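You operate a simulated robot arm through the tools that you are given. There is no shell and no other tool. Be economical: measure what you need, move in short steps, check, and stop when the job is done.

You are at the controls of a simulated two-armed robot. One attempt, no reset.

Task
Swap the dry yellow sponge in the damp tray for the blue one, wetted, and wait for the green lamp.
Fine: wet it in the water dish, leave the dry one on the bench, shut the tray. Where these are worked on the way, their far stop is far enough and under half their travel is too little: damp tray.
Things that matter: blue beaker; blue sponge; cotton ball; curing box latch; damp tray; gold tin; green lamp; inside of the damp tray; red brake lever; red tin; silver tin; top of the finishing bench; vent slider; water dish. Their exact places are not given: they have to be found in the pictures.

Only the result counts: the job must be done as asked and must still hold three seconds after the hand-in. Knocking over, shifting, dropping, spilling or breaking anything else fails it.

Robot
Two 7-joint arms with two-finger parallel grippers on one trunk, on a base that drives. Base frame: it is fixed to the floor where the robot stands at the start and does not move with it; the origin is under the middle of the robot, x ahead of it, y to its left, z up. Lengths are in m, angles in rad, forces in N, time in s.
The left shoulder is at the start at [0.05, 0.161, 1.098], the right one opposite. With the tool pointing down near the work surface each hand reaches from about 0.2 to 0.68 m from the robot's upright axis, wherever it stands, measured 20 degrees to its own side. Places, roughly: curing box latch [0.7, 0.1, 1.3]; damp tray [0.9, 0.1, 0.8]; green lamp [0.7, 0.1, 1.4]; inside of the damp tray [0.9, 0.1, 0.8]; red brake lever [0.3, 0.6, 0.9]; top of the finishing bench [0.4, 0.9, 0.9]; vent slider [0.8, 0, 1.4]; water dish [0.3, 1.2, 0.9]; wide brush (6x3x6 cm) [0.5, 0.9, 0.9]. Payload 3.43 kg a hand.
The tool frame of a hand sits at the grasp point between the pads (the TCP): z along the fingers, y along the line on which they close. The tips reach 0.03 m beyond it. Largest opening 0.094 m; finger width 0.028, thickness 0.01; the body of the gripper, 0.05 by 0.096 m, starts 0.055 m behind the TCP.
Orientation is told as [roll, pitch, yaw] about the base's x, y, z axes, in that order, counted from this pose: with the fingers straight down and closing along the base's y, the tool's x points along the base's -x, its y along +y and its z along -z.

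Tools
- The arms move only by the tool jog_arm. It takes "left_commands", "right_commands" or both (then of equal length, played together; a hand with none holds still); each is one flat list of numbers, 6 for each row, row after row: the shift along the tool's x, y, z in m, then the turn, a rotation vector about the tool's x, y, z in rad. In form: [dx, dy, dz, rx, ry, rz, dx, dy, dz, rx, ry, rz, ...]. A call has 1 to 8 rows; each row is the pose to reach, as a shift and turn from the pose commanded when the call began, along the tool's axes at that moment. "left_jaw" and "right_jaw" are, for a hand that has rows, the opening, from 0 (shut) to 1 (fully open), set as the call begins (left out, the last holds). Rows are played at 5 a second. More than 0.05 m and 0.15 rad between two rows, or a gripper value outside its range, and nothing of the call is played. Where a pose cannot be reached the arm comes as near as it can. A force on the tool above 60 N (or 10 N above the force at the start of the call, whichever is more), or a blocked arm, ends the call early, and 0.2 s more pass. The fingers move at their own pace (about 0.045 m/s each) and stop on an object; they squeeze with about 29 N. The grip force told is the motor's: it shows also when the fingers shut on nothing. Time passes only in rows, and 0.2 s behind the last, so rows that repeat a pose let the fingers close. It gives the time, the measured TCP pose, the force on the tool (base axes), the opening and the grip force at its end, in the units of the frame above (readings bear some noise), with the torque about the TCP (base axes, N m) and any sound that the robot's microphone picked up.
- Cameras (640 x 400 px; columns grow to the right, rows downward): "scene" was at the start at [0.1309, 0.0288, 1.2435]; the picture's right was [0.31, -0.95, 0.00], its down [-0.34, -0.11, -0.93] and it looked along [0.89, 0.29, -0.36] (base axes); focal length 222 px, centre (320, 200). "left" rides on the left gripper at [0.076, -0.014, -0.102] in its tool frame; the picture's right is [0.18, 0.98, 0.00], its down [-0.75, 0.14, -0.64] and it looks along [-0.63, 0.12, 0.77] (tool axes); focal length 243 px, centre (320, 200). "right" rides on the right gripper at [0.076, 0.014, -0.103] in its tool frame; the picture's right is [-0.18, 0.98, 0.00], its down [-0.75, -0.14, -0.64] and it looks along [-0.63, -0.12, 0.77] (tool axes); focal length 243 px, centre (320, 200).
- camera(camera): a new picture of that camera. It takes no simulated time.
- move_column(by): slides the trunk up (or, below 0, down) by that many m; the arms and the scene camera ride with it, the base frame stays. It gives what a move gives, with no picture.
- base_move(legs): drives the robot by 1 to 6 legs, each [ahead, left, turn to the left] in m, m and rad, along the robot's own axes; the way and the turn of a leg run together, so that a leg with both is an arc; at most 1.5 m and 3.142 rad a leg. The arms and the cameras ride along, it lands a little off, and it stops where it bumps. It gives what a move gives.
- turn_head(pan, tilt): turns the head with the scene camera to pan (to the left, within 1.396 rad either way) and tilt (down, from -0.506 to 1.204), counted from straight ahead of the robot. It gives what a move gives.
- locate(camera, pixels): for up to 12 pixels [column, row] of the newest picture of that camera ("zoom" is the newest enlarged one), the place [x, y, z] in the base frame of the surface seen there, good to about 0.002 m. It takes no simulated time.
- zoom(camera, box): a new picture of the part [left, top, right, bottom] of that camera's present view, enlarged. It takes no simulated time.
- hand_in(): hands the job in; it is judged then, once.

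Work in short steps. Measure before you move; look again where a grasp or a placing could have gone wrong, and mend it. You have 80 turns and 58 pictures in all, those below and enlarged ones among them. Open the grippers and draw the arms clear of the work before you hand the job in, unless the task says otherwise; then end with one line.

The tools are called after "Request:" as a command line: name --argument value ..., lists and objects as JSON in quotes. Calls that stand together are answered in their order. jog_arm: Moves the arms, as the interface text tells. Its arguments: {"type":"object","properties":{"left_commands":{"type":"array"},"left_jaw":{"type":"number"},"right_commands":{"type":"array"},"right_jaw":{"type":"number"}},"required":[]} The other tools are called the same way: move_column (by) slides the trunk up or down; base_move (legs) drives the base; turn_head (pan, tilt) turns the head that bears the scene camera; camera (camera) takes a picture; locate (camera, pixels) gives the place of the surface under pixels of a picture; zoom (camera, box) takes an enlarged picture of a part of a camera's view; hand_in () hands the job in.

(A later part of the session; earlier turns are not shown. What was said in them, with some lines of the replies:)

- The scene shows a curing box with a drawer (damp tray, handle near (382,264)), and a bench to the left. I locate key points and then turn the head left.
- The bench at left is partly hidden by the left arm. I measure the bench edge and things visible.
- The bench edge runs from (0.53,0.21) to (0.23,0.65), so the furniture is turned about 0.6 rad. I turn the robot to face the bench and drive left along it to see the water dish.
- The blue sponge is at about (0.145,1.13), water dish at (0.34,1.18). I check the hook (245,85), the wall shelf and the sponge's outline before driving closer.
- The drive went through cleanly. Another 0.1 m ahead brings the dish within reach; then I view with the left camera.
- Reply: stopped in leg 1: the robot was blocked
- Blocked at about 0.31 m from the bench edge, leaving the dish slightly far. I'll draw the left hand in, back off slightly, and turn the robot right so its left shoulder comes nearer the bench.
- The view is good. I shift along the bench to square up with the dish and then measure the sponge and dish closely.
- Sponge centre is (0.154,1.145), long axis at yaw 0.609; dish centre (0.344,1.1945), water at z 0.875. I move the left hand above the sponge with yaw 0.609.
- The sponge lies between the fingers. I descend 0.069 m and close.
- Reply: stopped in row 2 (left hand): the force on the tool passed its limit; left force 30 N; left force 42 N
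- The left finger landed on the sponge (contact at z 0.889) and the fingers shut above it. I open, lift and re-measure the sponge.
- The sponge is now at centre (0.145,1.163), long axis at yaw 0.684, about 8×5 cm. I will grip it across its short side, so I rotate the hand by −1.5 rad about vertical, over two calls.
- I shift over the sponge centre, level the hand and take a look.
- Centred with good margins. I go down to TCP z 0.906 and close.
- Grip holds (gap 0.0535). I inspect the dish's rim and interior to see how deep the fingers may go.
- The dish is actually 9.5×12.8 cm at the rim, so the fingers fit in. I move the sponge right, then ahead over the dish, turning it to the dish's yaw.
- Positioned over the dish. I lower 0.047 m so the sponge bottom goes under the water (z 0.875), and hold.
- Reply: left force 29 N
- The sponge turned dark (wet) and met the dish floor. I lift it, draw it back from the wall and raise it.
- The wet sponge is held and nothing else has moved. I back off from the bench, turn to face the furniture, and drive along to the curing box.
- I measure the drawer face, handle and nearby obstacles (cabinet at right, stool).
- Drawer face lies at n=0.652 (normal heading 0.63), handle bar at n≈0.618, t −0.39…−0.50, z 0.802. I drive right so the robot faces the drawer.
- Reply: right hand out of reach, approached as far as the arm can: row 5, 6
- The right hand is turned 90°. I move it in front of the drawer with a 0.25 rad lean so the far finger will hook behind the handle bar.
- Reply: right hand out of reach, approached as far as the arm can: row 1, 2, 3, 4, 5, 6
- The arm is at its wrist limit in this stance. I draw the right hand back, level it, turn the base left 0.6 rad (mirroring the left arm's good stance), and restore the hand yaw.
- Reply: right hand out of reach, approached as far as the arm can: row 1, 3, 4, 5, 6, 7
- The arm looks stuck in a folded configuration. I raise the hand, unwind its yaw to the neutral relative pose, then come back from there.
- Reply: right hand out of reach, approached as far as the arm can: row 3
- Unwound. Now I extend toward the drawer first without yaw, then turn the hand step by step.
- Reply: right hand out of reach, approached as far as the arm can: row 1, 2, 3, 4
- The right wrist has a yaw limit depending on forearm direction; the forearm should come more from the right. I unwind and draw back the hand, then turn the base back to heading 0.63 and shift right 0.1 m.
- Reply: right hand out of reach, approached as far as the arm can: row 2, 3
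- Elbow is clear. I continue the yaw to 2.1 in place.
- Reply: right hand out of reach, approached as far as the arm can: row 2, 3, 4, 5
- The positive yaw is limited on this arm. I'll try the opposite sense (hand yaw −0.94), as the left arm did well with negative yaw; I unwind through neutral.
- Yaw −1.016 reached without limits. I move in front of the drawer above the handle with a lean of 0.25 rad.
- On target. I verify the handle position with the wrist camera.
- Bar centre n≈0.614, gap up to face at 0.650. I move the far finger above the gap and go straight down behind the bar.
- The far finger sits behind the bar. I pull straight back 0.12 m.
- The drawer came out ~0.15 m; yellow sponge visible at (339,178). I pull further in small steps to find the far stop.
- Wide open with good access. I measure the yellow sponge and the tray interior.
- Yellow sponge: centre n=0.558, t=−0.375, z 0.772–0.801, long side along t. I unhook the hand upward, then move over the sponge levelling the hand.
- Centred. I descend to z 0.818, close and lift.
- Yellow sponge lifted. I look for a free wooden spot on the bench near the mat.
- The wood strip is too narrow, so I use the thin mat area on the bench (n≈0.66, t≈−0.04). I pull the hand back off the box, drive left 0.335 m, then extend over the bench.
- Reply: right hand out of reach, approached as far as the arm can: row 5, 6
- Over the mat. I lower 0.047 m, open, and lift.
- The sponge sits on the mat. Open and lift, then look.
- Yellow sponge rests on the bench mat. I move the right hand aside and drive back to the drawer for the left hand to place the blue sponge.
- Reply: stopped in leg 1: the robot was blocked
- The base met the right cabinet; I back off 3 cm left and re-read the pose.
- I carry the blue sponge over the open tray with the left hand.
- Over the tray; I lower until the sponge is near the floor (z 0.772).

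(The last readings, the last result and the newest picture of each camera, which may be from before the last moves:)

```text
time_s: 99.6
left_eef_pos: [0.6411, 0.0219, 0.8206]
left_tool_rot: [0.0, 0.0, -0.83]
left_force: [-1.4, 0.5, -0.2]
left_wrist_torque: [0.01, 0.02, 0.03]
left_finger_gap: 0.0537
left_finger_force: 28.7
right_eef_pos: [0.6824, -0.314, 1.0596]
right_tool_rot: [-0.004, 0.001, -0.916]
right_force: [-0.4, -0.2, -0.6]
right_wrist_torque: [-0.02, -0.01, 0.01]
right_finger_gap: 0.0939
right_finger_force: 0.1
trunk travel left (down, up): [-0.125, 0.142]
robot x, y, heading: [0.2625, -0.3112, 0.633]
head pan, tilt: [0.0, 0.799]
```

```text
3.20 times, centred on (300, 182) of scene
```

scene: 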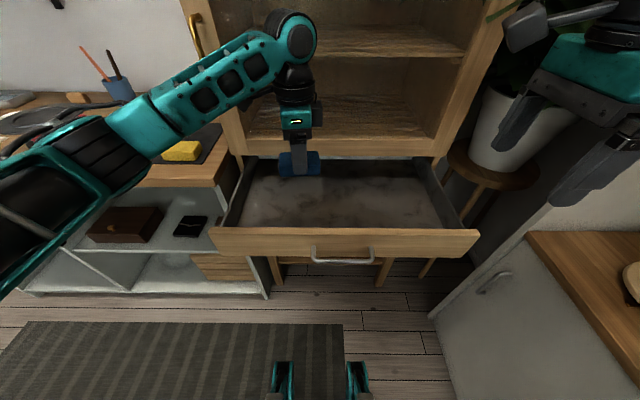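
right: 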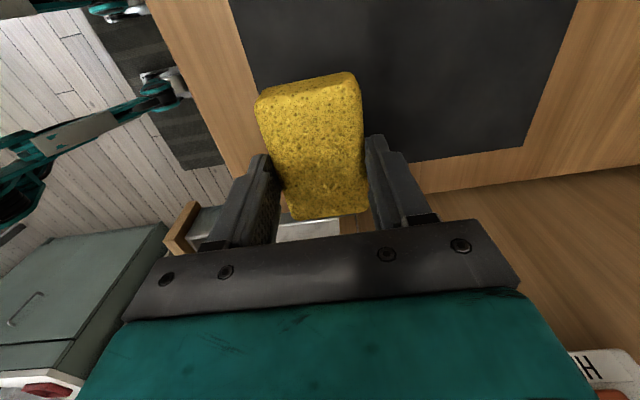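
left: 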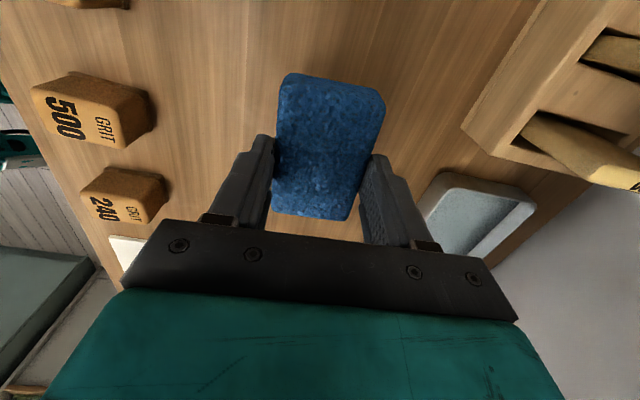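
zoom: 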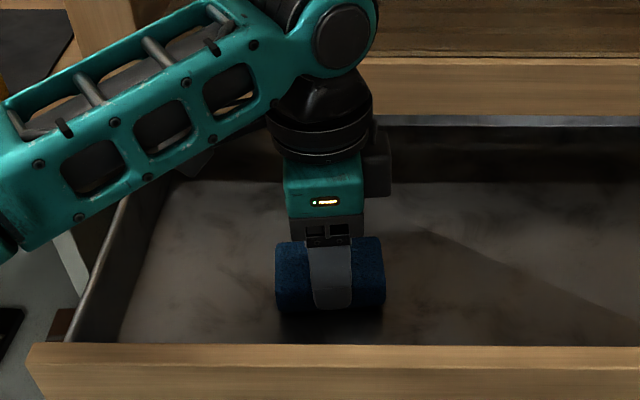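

Nearly on the floor with no contact force; I lower 2 mm more, open, then lift and draw clear.

Request:
jog_arm --left_commands '[0, 0, 0.002, 0, 0, 0, 0, 0, 0.002, 0, 0, 0]'

Request:
jog_arm --left_commands '[0, 0, 0, 0, 0, 0, 0, 0, 0, 0, 0, 0, 0, 0, 0, 0, 0, 0, 0, 0, 0, 0, 0, 0]' --left_jaw 1

Request:
jog_arm --left_commands '[0, 0, -0.045, 0, 0, 0, 0, 0, -0.09, 0, 0, 0, 0, 0, -0.13, 0, 0, 0, 0.03, -0.03, -0.15, 0, 0, 0, 0.06, -0.06, -0.17, 0, 0, 0, 0.09, -0.09, -0.19, 0, 0, 0, 0.12, -0.12, -0.21, 0, 0, 0, 0.15, -0.15, -0.23, 0, 0, 0]'

Request:
camera --camera "scene"

```text
time_s: 100.2
left_eef_pos: [0.6403, 0.0231, 0.8178]
left_tool_rot: [0.0, -0.001, -0.833]
left_force: [-0.1, 0.2, 0.3]
left_wrist_torque: [0.02, -0.02, 0.03]
left_finger_gap: 0.0537
left_finger_force: 29.3
right_eef_pos: [0.6831, -0.3143, 1.0609]
right_tool_rot: [-0.006, 0.003, -0.914]
right_force: [0.0, -0.9, -0.2]
right_wrist_torque: [0.05, 0.0, 0.02]
right_finger_gap: 0.094
right_finger_force: 0.0
trunk travel left (down, up): [-0.125, 0.142]
robot x, y, heading: [0.2635, -0.3153, 0.638]
head pan, tilt: [0.0, 0.799]
```

```text
time_s: 101.2
left_eef_pos: [0.6417, 0.0218, 0.8177]
left_tool_rot: [0.001, 0.0, -0.832]
left_force: [-1.0, -0.4, 0.4]
left_wrist_torque: [-0.03, -0.01, 0.02]
left_finger_gap: 0.0938
left_finger_force: 0.1
right_eef_pos: [0.6825, -0.313, 1.0592]
right_tool_rot: [-0.006, 0.003, -0.917]
right_force: [0.0, -0.5, -0.7]
right_wrist_torque: [-0.01, 0.01, 0.01]
right_finger_gap: 0.094
right_finger_force: 0.1
trunk travel left (down, up): [-0.125, 0.142]
robot x, y, heading: [0.2634, -0.3094, 0.638]
head pan, tilt: [0.0, 0.799]
```

```text
time_s: 103.0
left_eef_pos: [0.429, 0.0321, 1.0485]
left_tool_rot: [-0.001, 0.0, -0.832]
left_force: [0.5, -0.5, 0.1]
left_wrist_torque: [-0.01, -0.01, -0.03]
left_finger_gap: 0.0941
left_finger_force: 0.0
right_eef_pos: [0.6819, -0.315, 1.0595]
right_tool_rot: [-0.004, 0.004, -0.915]
right_force: [0.7, 0.3, 0.4]
right_wrist_torque: [0.03, -0.04, 0.02]
right_finger_gap: 0.0939
right_finger_force: 0.1
trunk travel left (down, up): [-0.125, 0.142]
robot x, y, heading: [0.2601, -0.3107, 0.636]
head pan, tilt: [0.0, 0.799]
```

```text
15 pictures are left
```

scene: 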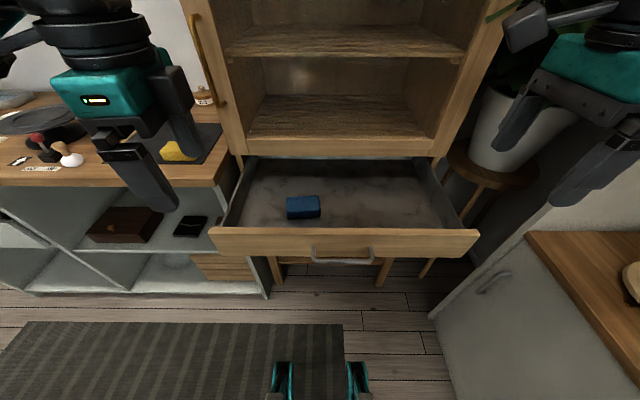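

The blue sponge lies in the tray. I shift the base left 0.1 m, and bring the closed, leaning right hand down in front of the handle to push the drawer shut.

Request:
base_move --legs '[[0, 0.1, 0]]'

Request:
jog_arm --right_commands '[0.0159, -0.0093, 0.0349, -0.036, 0, 0, 0.0317, -0.0186, 0.0699, -0.071, 0, 0, 0.0476, -0.0279, 0.1048, -0.107, 0, 0, 0.0634, -0.0371, 0.1397, -0.143, 0, 0, 0.0793, -0.0464, 0.1746, -0.179, 0, 0, 0.0951, -0.0557, 0.2096, -0.214, 0, 0, 0.111, -0.065, 0.2445, -0.25, 0, 0, 0.111, -0.065, 0.2445, -0.25, 0, 0]' --right_jaw 0

Request:
camera --camera "right"

```text
time_s: 104.2
left_eef_pos: [0.3708, 0.1111, 1.0473]
left_tool_rot: [-0.001, 0.001, -0.834]
left_force: [0.0, 0.6, -0.5]
left_wrist_torque: [-0.01, 0.0, -0.01]
left_finger_gap: 0.094
left_finger_force: 0.1
right_eef_pos: [0.6227, -0.2349, 1.06]
right_tool_rot: [-0.004, 0.004, -0.913]
right_force: [-0.8, 0.8, 0.0]
right_wrist_torque: [-0.02, 0.01, 0.04]
right_finger_gap: 0.094
right_finger_force: 0.0
trunk travel left (down, up): [-0.125, 0.142]
robot x, y, heading: [0.2013, -0.2336, 0.633]
head pan, tilt: [0.0, 0.799]
```

```text
time_s: 106.0
left_eef_pos: [0.3715, 0.112, 1.048]
left_tool_rot: [0.001, 0.001, -0.833]
left_force: [-0.1, 0.1, 0.5]
left_wrist_torque: [-0.01, 0.02, -0.11]
left_finger_gap: 0.0943
left_finger_force: 0.0
right_eef_pos: [0.5068, -0.1791, 0.8114]
right_tool_rot: [0.246, 0.004, -0.915]
right_force: [0.0, 0.1, -0.1]
right_wrist_torque: [0.01, -0.02, 0.01]
right_finger_gap: 0.0
right_finger_force: 28.5
right hand out of reach, approached as far as the arm can: row 5, 6, 7, 8
trunk travel left (down, up): [-0.125, 0.142]
robot x, y, heading: [0.2018, -0.2347, 0.637]
head pan, tilt: [0.0, 0.799]
```

```text
14 pictures are left
```

right: 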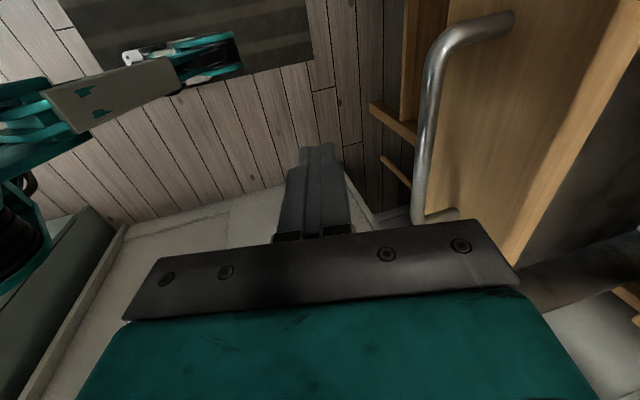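

The closed fingers are in front of the handle. I check the bar's current position.

Request:
locate --camera "right" --pixels '[[427, 100], [423, 150], [437, 55], [500, 100]]'

```text
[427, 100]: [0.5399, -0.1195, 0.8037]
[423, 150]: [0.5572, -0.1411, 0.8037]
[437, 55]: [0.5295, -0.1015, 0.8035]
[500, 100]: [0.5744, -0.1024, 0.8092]
```

Bar at n=0.366. I push it forward 0.2 m first.

Request:
jog_arm --right_commands '[0, 0.0242, 0.0062, 0, 0, 0, 0, 0.0484, 0.0124, 0, 0, 0, 0, 0.0727, 0.0185, 0, 0, 0, 0, 0.0969, 0.0247, 0, 0, 0, 0, 0.1211, 0.0309, 0, 0, 0, 0, 0.1453, 0.0371, 0, 0, 0, 0, 0.1696, 0.0432, 0, 0, 0, 0, 0.1938, 0.0494, 0, 0, 0]'

Request:
camera --camera "scene"

```text
time_s: 107.8
left_eef_pos: [0.3713, 0.1128, 1.0479]
left_tool_rot: [0.0, 0.0, -0.834]
left_force: [-0.8, 0.0, -0.2]
left_wrist_torque: [0.02, 0.02, 0.03]
left_finger_gap: 0.0938
left_finger_force: 0.2
right_eef_pos: [0.6652, -0.0575, 0.8107]
right_tool_rot: [0.245, 0.006, -0.915]
right_force: [0.6, 0.0, -0.1]
right_wrist_torque: [0.01, 0.0, 0.0]
right_finger_gap: 0.0001
right_finger_force: 29.3
trunk travel left (down, up): [-0.125, 0.142]
robot x, y, heading: [0.2026, -0.2336, 0.636]
head pan, tilt: [0.0, 0.799]
```

```text
13 pictures are left
```

scene: 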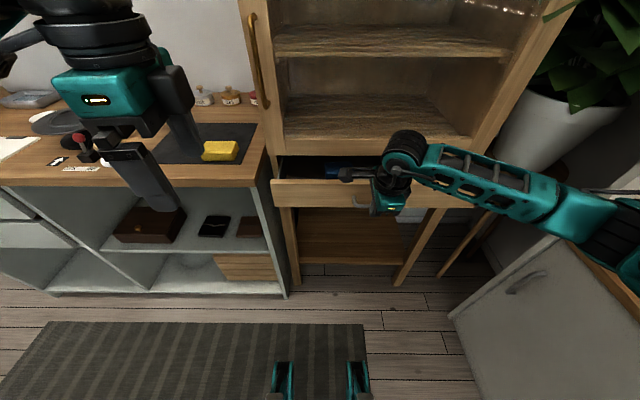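

Most of the way. I push the remaining ~0.095 m in small steps until it stops.

Request:
jog_arm --right_commands '[0, 0.0194, 0.0049, 0, 0, 0, 0, 0.0388, 0.0099, 0, 0, 0, 0, 0.0581, 0.0148, 0, 0, 0, 0, 0.0727, 0.0185, 0, 0, 0, 0, 0.0824, 0.021, 0, 0, 0, 0, 0.0891, 0.0227, 0, 0, 0, 0, 0.0921, 0.0235, 0, 0, 0, 0, 0.0921, 0.0235, 0, 0, 0]'

Request:
camera --camera "right"

Request:
locate --camera "right" --pixels '[[440, 80], [430, 110], [450, 50], [470, 60], [500, 100]]'

```text
time_s: 109.6
left_eef_pos: [0.3716, 0.1124, 1.0477]
left_tool_rot: [0.001, 0.001, -0.833]
left_force: [-0.2, 0.5, -1.0]
left_wrist_torque: [0.01, -0.02, -0.01]
left_finger_gap: 0.0941
left_finger_force: 0.1
right_eef_pos: [0.7411, 0.0009, 0.8105]
right_tool_rot: [0.244, 0.006, -0.915]
right_force: [-0.7, 0.1, 0.5]
right_wrist_torque: [-0.02, -0.04, 0.01]
right_finger_gap: 0.0
right_finger_force: 28.9
trunk travel left (down, up): [-0.125, 0.142]
robot x, y, heading: [0.2023, -0.2332, 0.638]
head pan, tilt: [0.0, 0.799]
```

```text
12 pictures are left
```

right: 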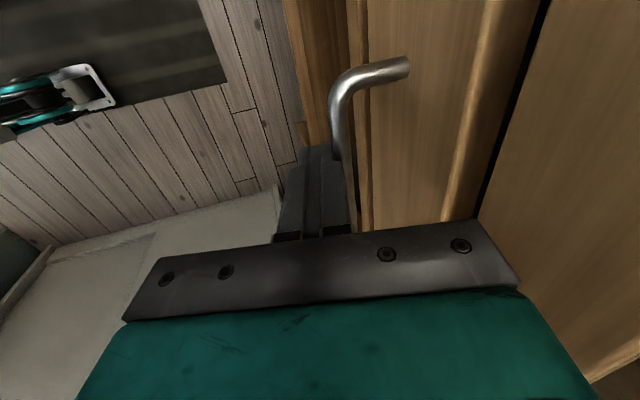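

```text
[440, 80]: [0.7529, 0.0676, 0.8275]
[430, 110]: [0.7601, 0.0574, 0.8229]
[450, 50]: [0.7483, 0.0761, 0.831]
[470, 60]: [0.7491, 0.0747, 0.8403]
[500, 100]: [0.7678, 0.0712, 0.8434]
```

Drawer face at n≈0.648; closed was ≈0.650–0.652. I push a few mm more until force builds.

Request:
jog_arm --right_commands '[0, 0.002, 0.0005, 0, 0, 0, 0, 0.004, 0.001, 0, 0, 0, 0, 0.006, 0.0015, 0, 0, 0, 0, 0.008, 0.002, 0, 0, 0, 0, 0.01, 0.0025, 0, 0, 0]'

```text
time_s: 110.8
left_eef_pos: [0.3695, 0.1095, 1.0495]
left_tool_rot: [0.005, 0.001, -0.831]
left_force: [0.4, 0.1, -0.3]
left_wrist_torque: [-0.01, -0.01, 0.01]
left_finger_gap: 0.0938
left_finger_force: 0.1
right_eef_pos: [0.7425, 0.0023, 0.8113]
right_tool_rot: [0.228, 0.002, -0.914]
right_force: [-42.4, -33.1, 5.7]
right_wrist_torque: [-0.31, 0.45, -0.47]
right_finger_gap: 0.0001
right_finger_force: 28.6
trunk travel left (down, up): [-0.125, 0.142]
robot x, y, heading: [0.2002, -0.2308, 0.641]
head pan, tilt: [0.0, 0.799]
```

The drawer is firmly at its stop (54 N). I back the hand off and look at the display.

Request:
jog_arm --right_commands '[0, -0.04, -0.01, 0, 0, 0, 0, -0.08, -0.02, 0, 0, 0, 0, -0.12, -0.03, 0, 0, 0, 0, -0.14, -0.075, 0, 0, 0, 0, -0.15, -0.12, 0, 0, 0]'

Request:
turn_head --pan 0.1 --tilt 0.1

Request:
camera --camera "scene"

```text
time_s: 112.0
left_eef_pos: [0.3706, 0.1125, 1.0471]
left_tool_rot: [0.001, 0.001, -0.832]
left_force: [0.6, 0.4, 0.4]
left_wrist_torque: [-0.01, -0.01, -0.03]
left_finger_gap: 0.0939
left_finger_force: 0.0
right_eef_pos: [0.6089, -0.0999, 0.8908]
right_tool_rot: [0.244, 0.004, -0.914]
right_force: [-0.5, -0.4, -0.4]
right_wrist_torque: [0.0, 0.0, 0.01]
right_finger_gap: 0.0001
right_finger_force: 29.0
trunk travel left (down, up): [-0.125, 0.142]
robot x, y, heading: [0.2025, -0.2309, 0.639]
head pan, tilt: [0.0, 0.799]
```

```text
time_s: 113.1
left_eef_pos: [0.3712, 0.1117, 1.0481]
left_tool_rot: [-0.003, 0.001, -0.834]
left_force: [-1.0, -0.3, -0.6]
left_wrist_torque: [0.01, 0.02, 0.01]
left_finger_gap: 0.0939
left_finger_force: 0.0
right_eef_pos: [0.6122, -0.0995, 0.8907]
right_tool_rot: [0.245, 0.003, -0.913]
right_force: [0.2, -0.6, -0.2]
right_wrist_torque: [-0.03, 0.03, 0.02]
right_finger_gap: 0.0
right_finger_force: 29.1
trunk travel left (down, up): [-0.125, 0.142]
robot x, y, heading: [0.1998, -0.234, 0.638]
head pan, tilt: [0.099, 0.099]
```

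```text
11 pictures are left
```

scene: 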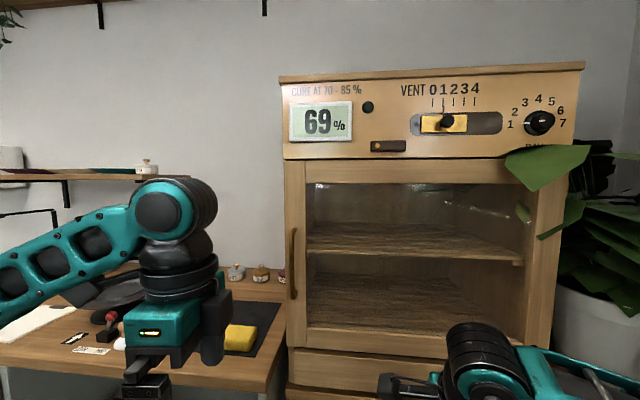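

Humidity reads 69 % and rises. I open the right gripper, draw the arms further back and wait.

Request:
jog_arm --right_commands '[0, -0.02, -0.03, 0.05, 0, 0, 0, -0.04, -0.06, 0.1, 0, 0, 0, -0.06, -0.09, 0.15, 0, 0, 0, -0.06, -0.09, 0.2, 0, 0, 0, -0.06, -0.09, 0.25, 0, 0, 0, -0.06, -0.09, 0.25, 0, 0]' --right_jaw 1

Request:
zoom --camera "scene" --box '[270, 60, 590, 260]'

```text
time_s: 114.5
left_eef_pos: [0.3716, 0.1128, 1.047]
left_tool_rot: [-0.001, 0.0, -0.832]
left_force: [-0.6, -0.8, 0.1]
left_wrist_torque: [0.0, -0.02, 0.02]
left_finger_gap: 0.0939
left_finger_force: 0.1
right_eef_pos: [0.5475, -0.1487, 0.9634]
right_tool_rot: [-0.007, 0.004, -0.914]
right_force: [-0.5, 0.1, -0.1]
right_wrist_torque: [0.0, -0.01, 0.0]
right_finger_gap: 0.094
right_finger_force: 0.1
trunk travel left (down, up): [-0.125, 0.142]
robot x, y, heading: [0.2022, -0.2331, 0.635]
head pan, tilt: [0.099, 0.099]
```

```text
2.00 times, centred on (430, 160) of scene
```

zoom: 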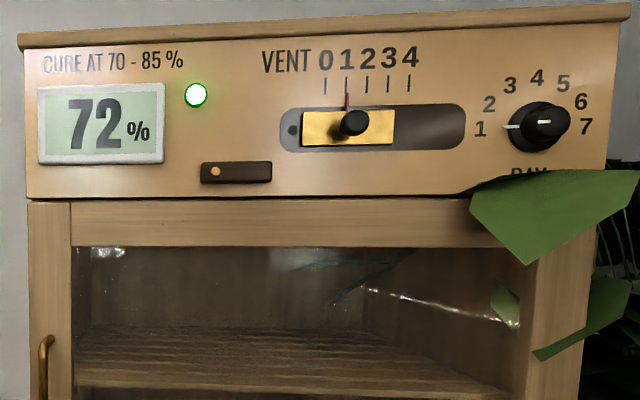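

The lamp is green at 72 %. I wait a few seconds to make sure it settles inside the band.

Request:
jog_arm --right_commands '[0, -0.02, 0, 0, 0, 0, 0, -0.03, 0, 0, 0, 0, 0, -0.03, 0, 0, 0, 0, 0, -0.03, 0, 0, 0, 0, 0, -0.03, 0, 0, 0, 0, 0, -0.03, 0, 0, 0, 0, 0, -0.03, 0, 0, 0, 0, 0, -0.03, 0, 0, 0, 0]'

Request:
jog_arm --right_commands '[0, 0, 0, 0, 0, 0, 0, 0, 0, 0, 0, 0, 0, 0, 0, 0, 0, 0, 0, 0, 0, 0, 0, 0, 0, 0, 0, 0, 0, 0, 0, 0, 0, 0, 0, 0, 0, 0, 0, 0, 0, 0, 0, 0, 0, 0, 0, 0]'

Request:
jog_arm --right_commands '[0, 0, 0, 0, 0, 0, 0, 0, 0, 0, 0, 0, 0, 0, 0, 0, 0, 0, 0, 0, 0, 0, 0, 0, 0, 0, 0, 0, 0, 0, 0, 0, 0, 0, 0, 0, 0, 0, 0, 0, 0, 0, 0, 0, 0, 0, 0, 0]'

Request:
camera --camera "scene"

```text
time_s: 116.3
left_eef_pos: [0.371, 0.1119, 1.0475]
left_tool_rot: [0.0, -0.001, -0.832]
left_force: [-0.5, -0.1, 0.6]
left_wrist_torque: [0.01, 0.0, -0.02]
left_finger_gap: 0.0943
left_finger_force: 0.0
right_eef_pos: [0.5228, -0.1658, 0.9637]
right_tool_rot: [-0.006, 0.003, -0.914]
right_force: [0.8, -0.5, 0.1]
right_wrist_torque: [0.01, 0.05, -0.02]
right_finger_gap: 0.0939
right_finger_force: 0.1
trunk travel left (down, up): [-0.125, 0.142]
robot x, y, heading: [0.2002, -0.2335, 0.639]
head pan, tilt: [0.099, 0.099]
```

```text
time_s: 118.1
left_eef_pos: [0.3725, 0.1133, 1.0464]
left_tool_rot: [0.001, 0.0, -0.832]
left_force: [-0.3, 0.3, 0.4]
left_wrist_torque: [-0.01, 0.0, -0.03]
left_finger_gap: 0.0941
left_finger_force: 0.0
right_eef_pos: [0.5232, -0.1665, 0.9622]
right_tool_rot: [-0.006, 0.005, -0.915]
right_force: [0.7, 0.3, 0.1]
right_wrist_torque: [0.0, 0.0, -0.01]
right_finger_gap: 0.094
right_finger_force: 0.0
trunk travel left (down, up): [-0.125, 0.142]
robot x, y, heading: [0.2042, -0.2342, 0.64]
head pan, tilt: [0.099, 0.099]
```

```text
time_s: 119.9
left_eef_pos: [0.3705, 0.1115, 1.0476]
left_tool_rot: [0.0, 0.001, -0.831]
left_force: [0.4, 0.8, 0.1]
left_wrist_torque: [0.0, -0.02, 0.0]
left_finger_gap: 0.0941
left_finger_force: 0.0
right_eef_pos: [0.5235, -0.1667, 0.9622]
right_tool_rot: [-0.006, 0.003, -0.913]
right_force: [0.2, -0.1, 0.3]
right_wrist_torque: [0.03, 0.03, 0.02]
right_finger_gap: 0.0942
right_finger_force: 0.2
trunk travel left (down, up): [-0.125, 0.142]
robot x, y, heading: [0.2038, -0.2314, 0.637]
head pan, tilt: [0.099, 0.099]
```

```text
9 pictures are left
```

scene: 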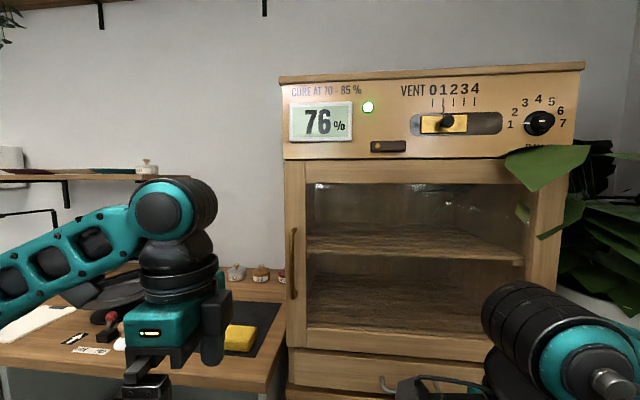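

The lamp stays green at 76 % (slowing, band 70–85 %), the tray is shut, the yellow sponge is on the bench, and both hands are open and clear. I hand in.

Request:
hand_in

```text
The job is handed in.
```

The wetted blue sponge is in the shut damp tray, the dry yellow one is on the bench on the thin dark mat, and the lamp was green at 76 % at hand-in. The blue sponge was nudged about 2 cm by a missed first grasp, and the base bumped furniture about three times with nothing seen to be displaced.
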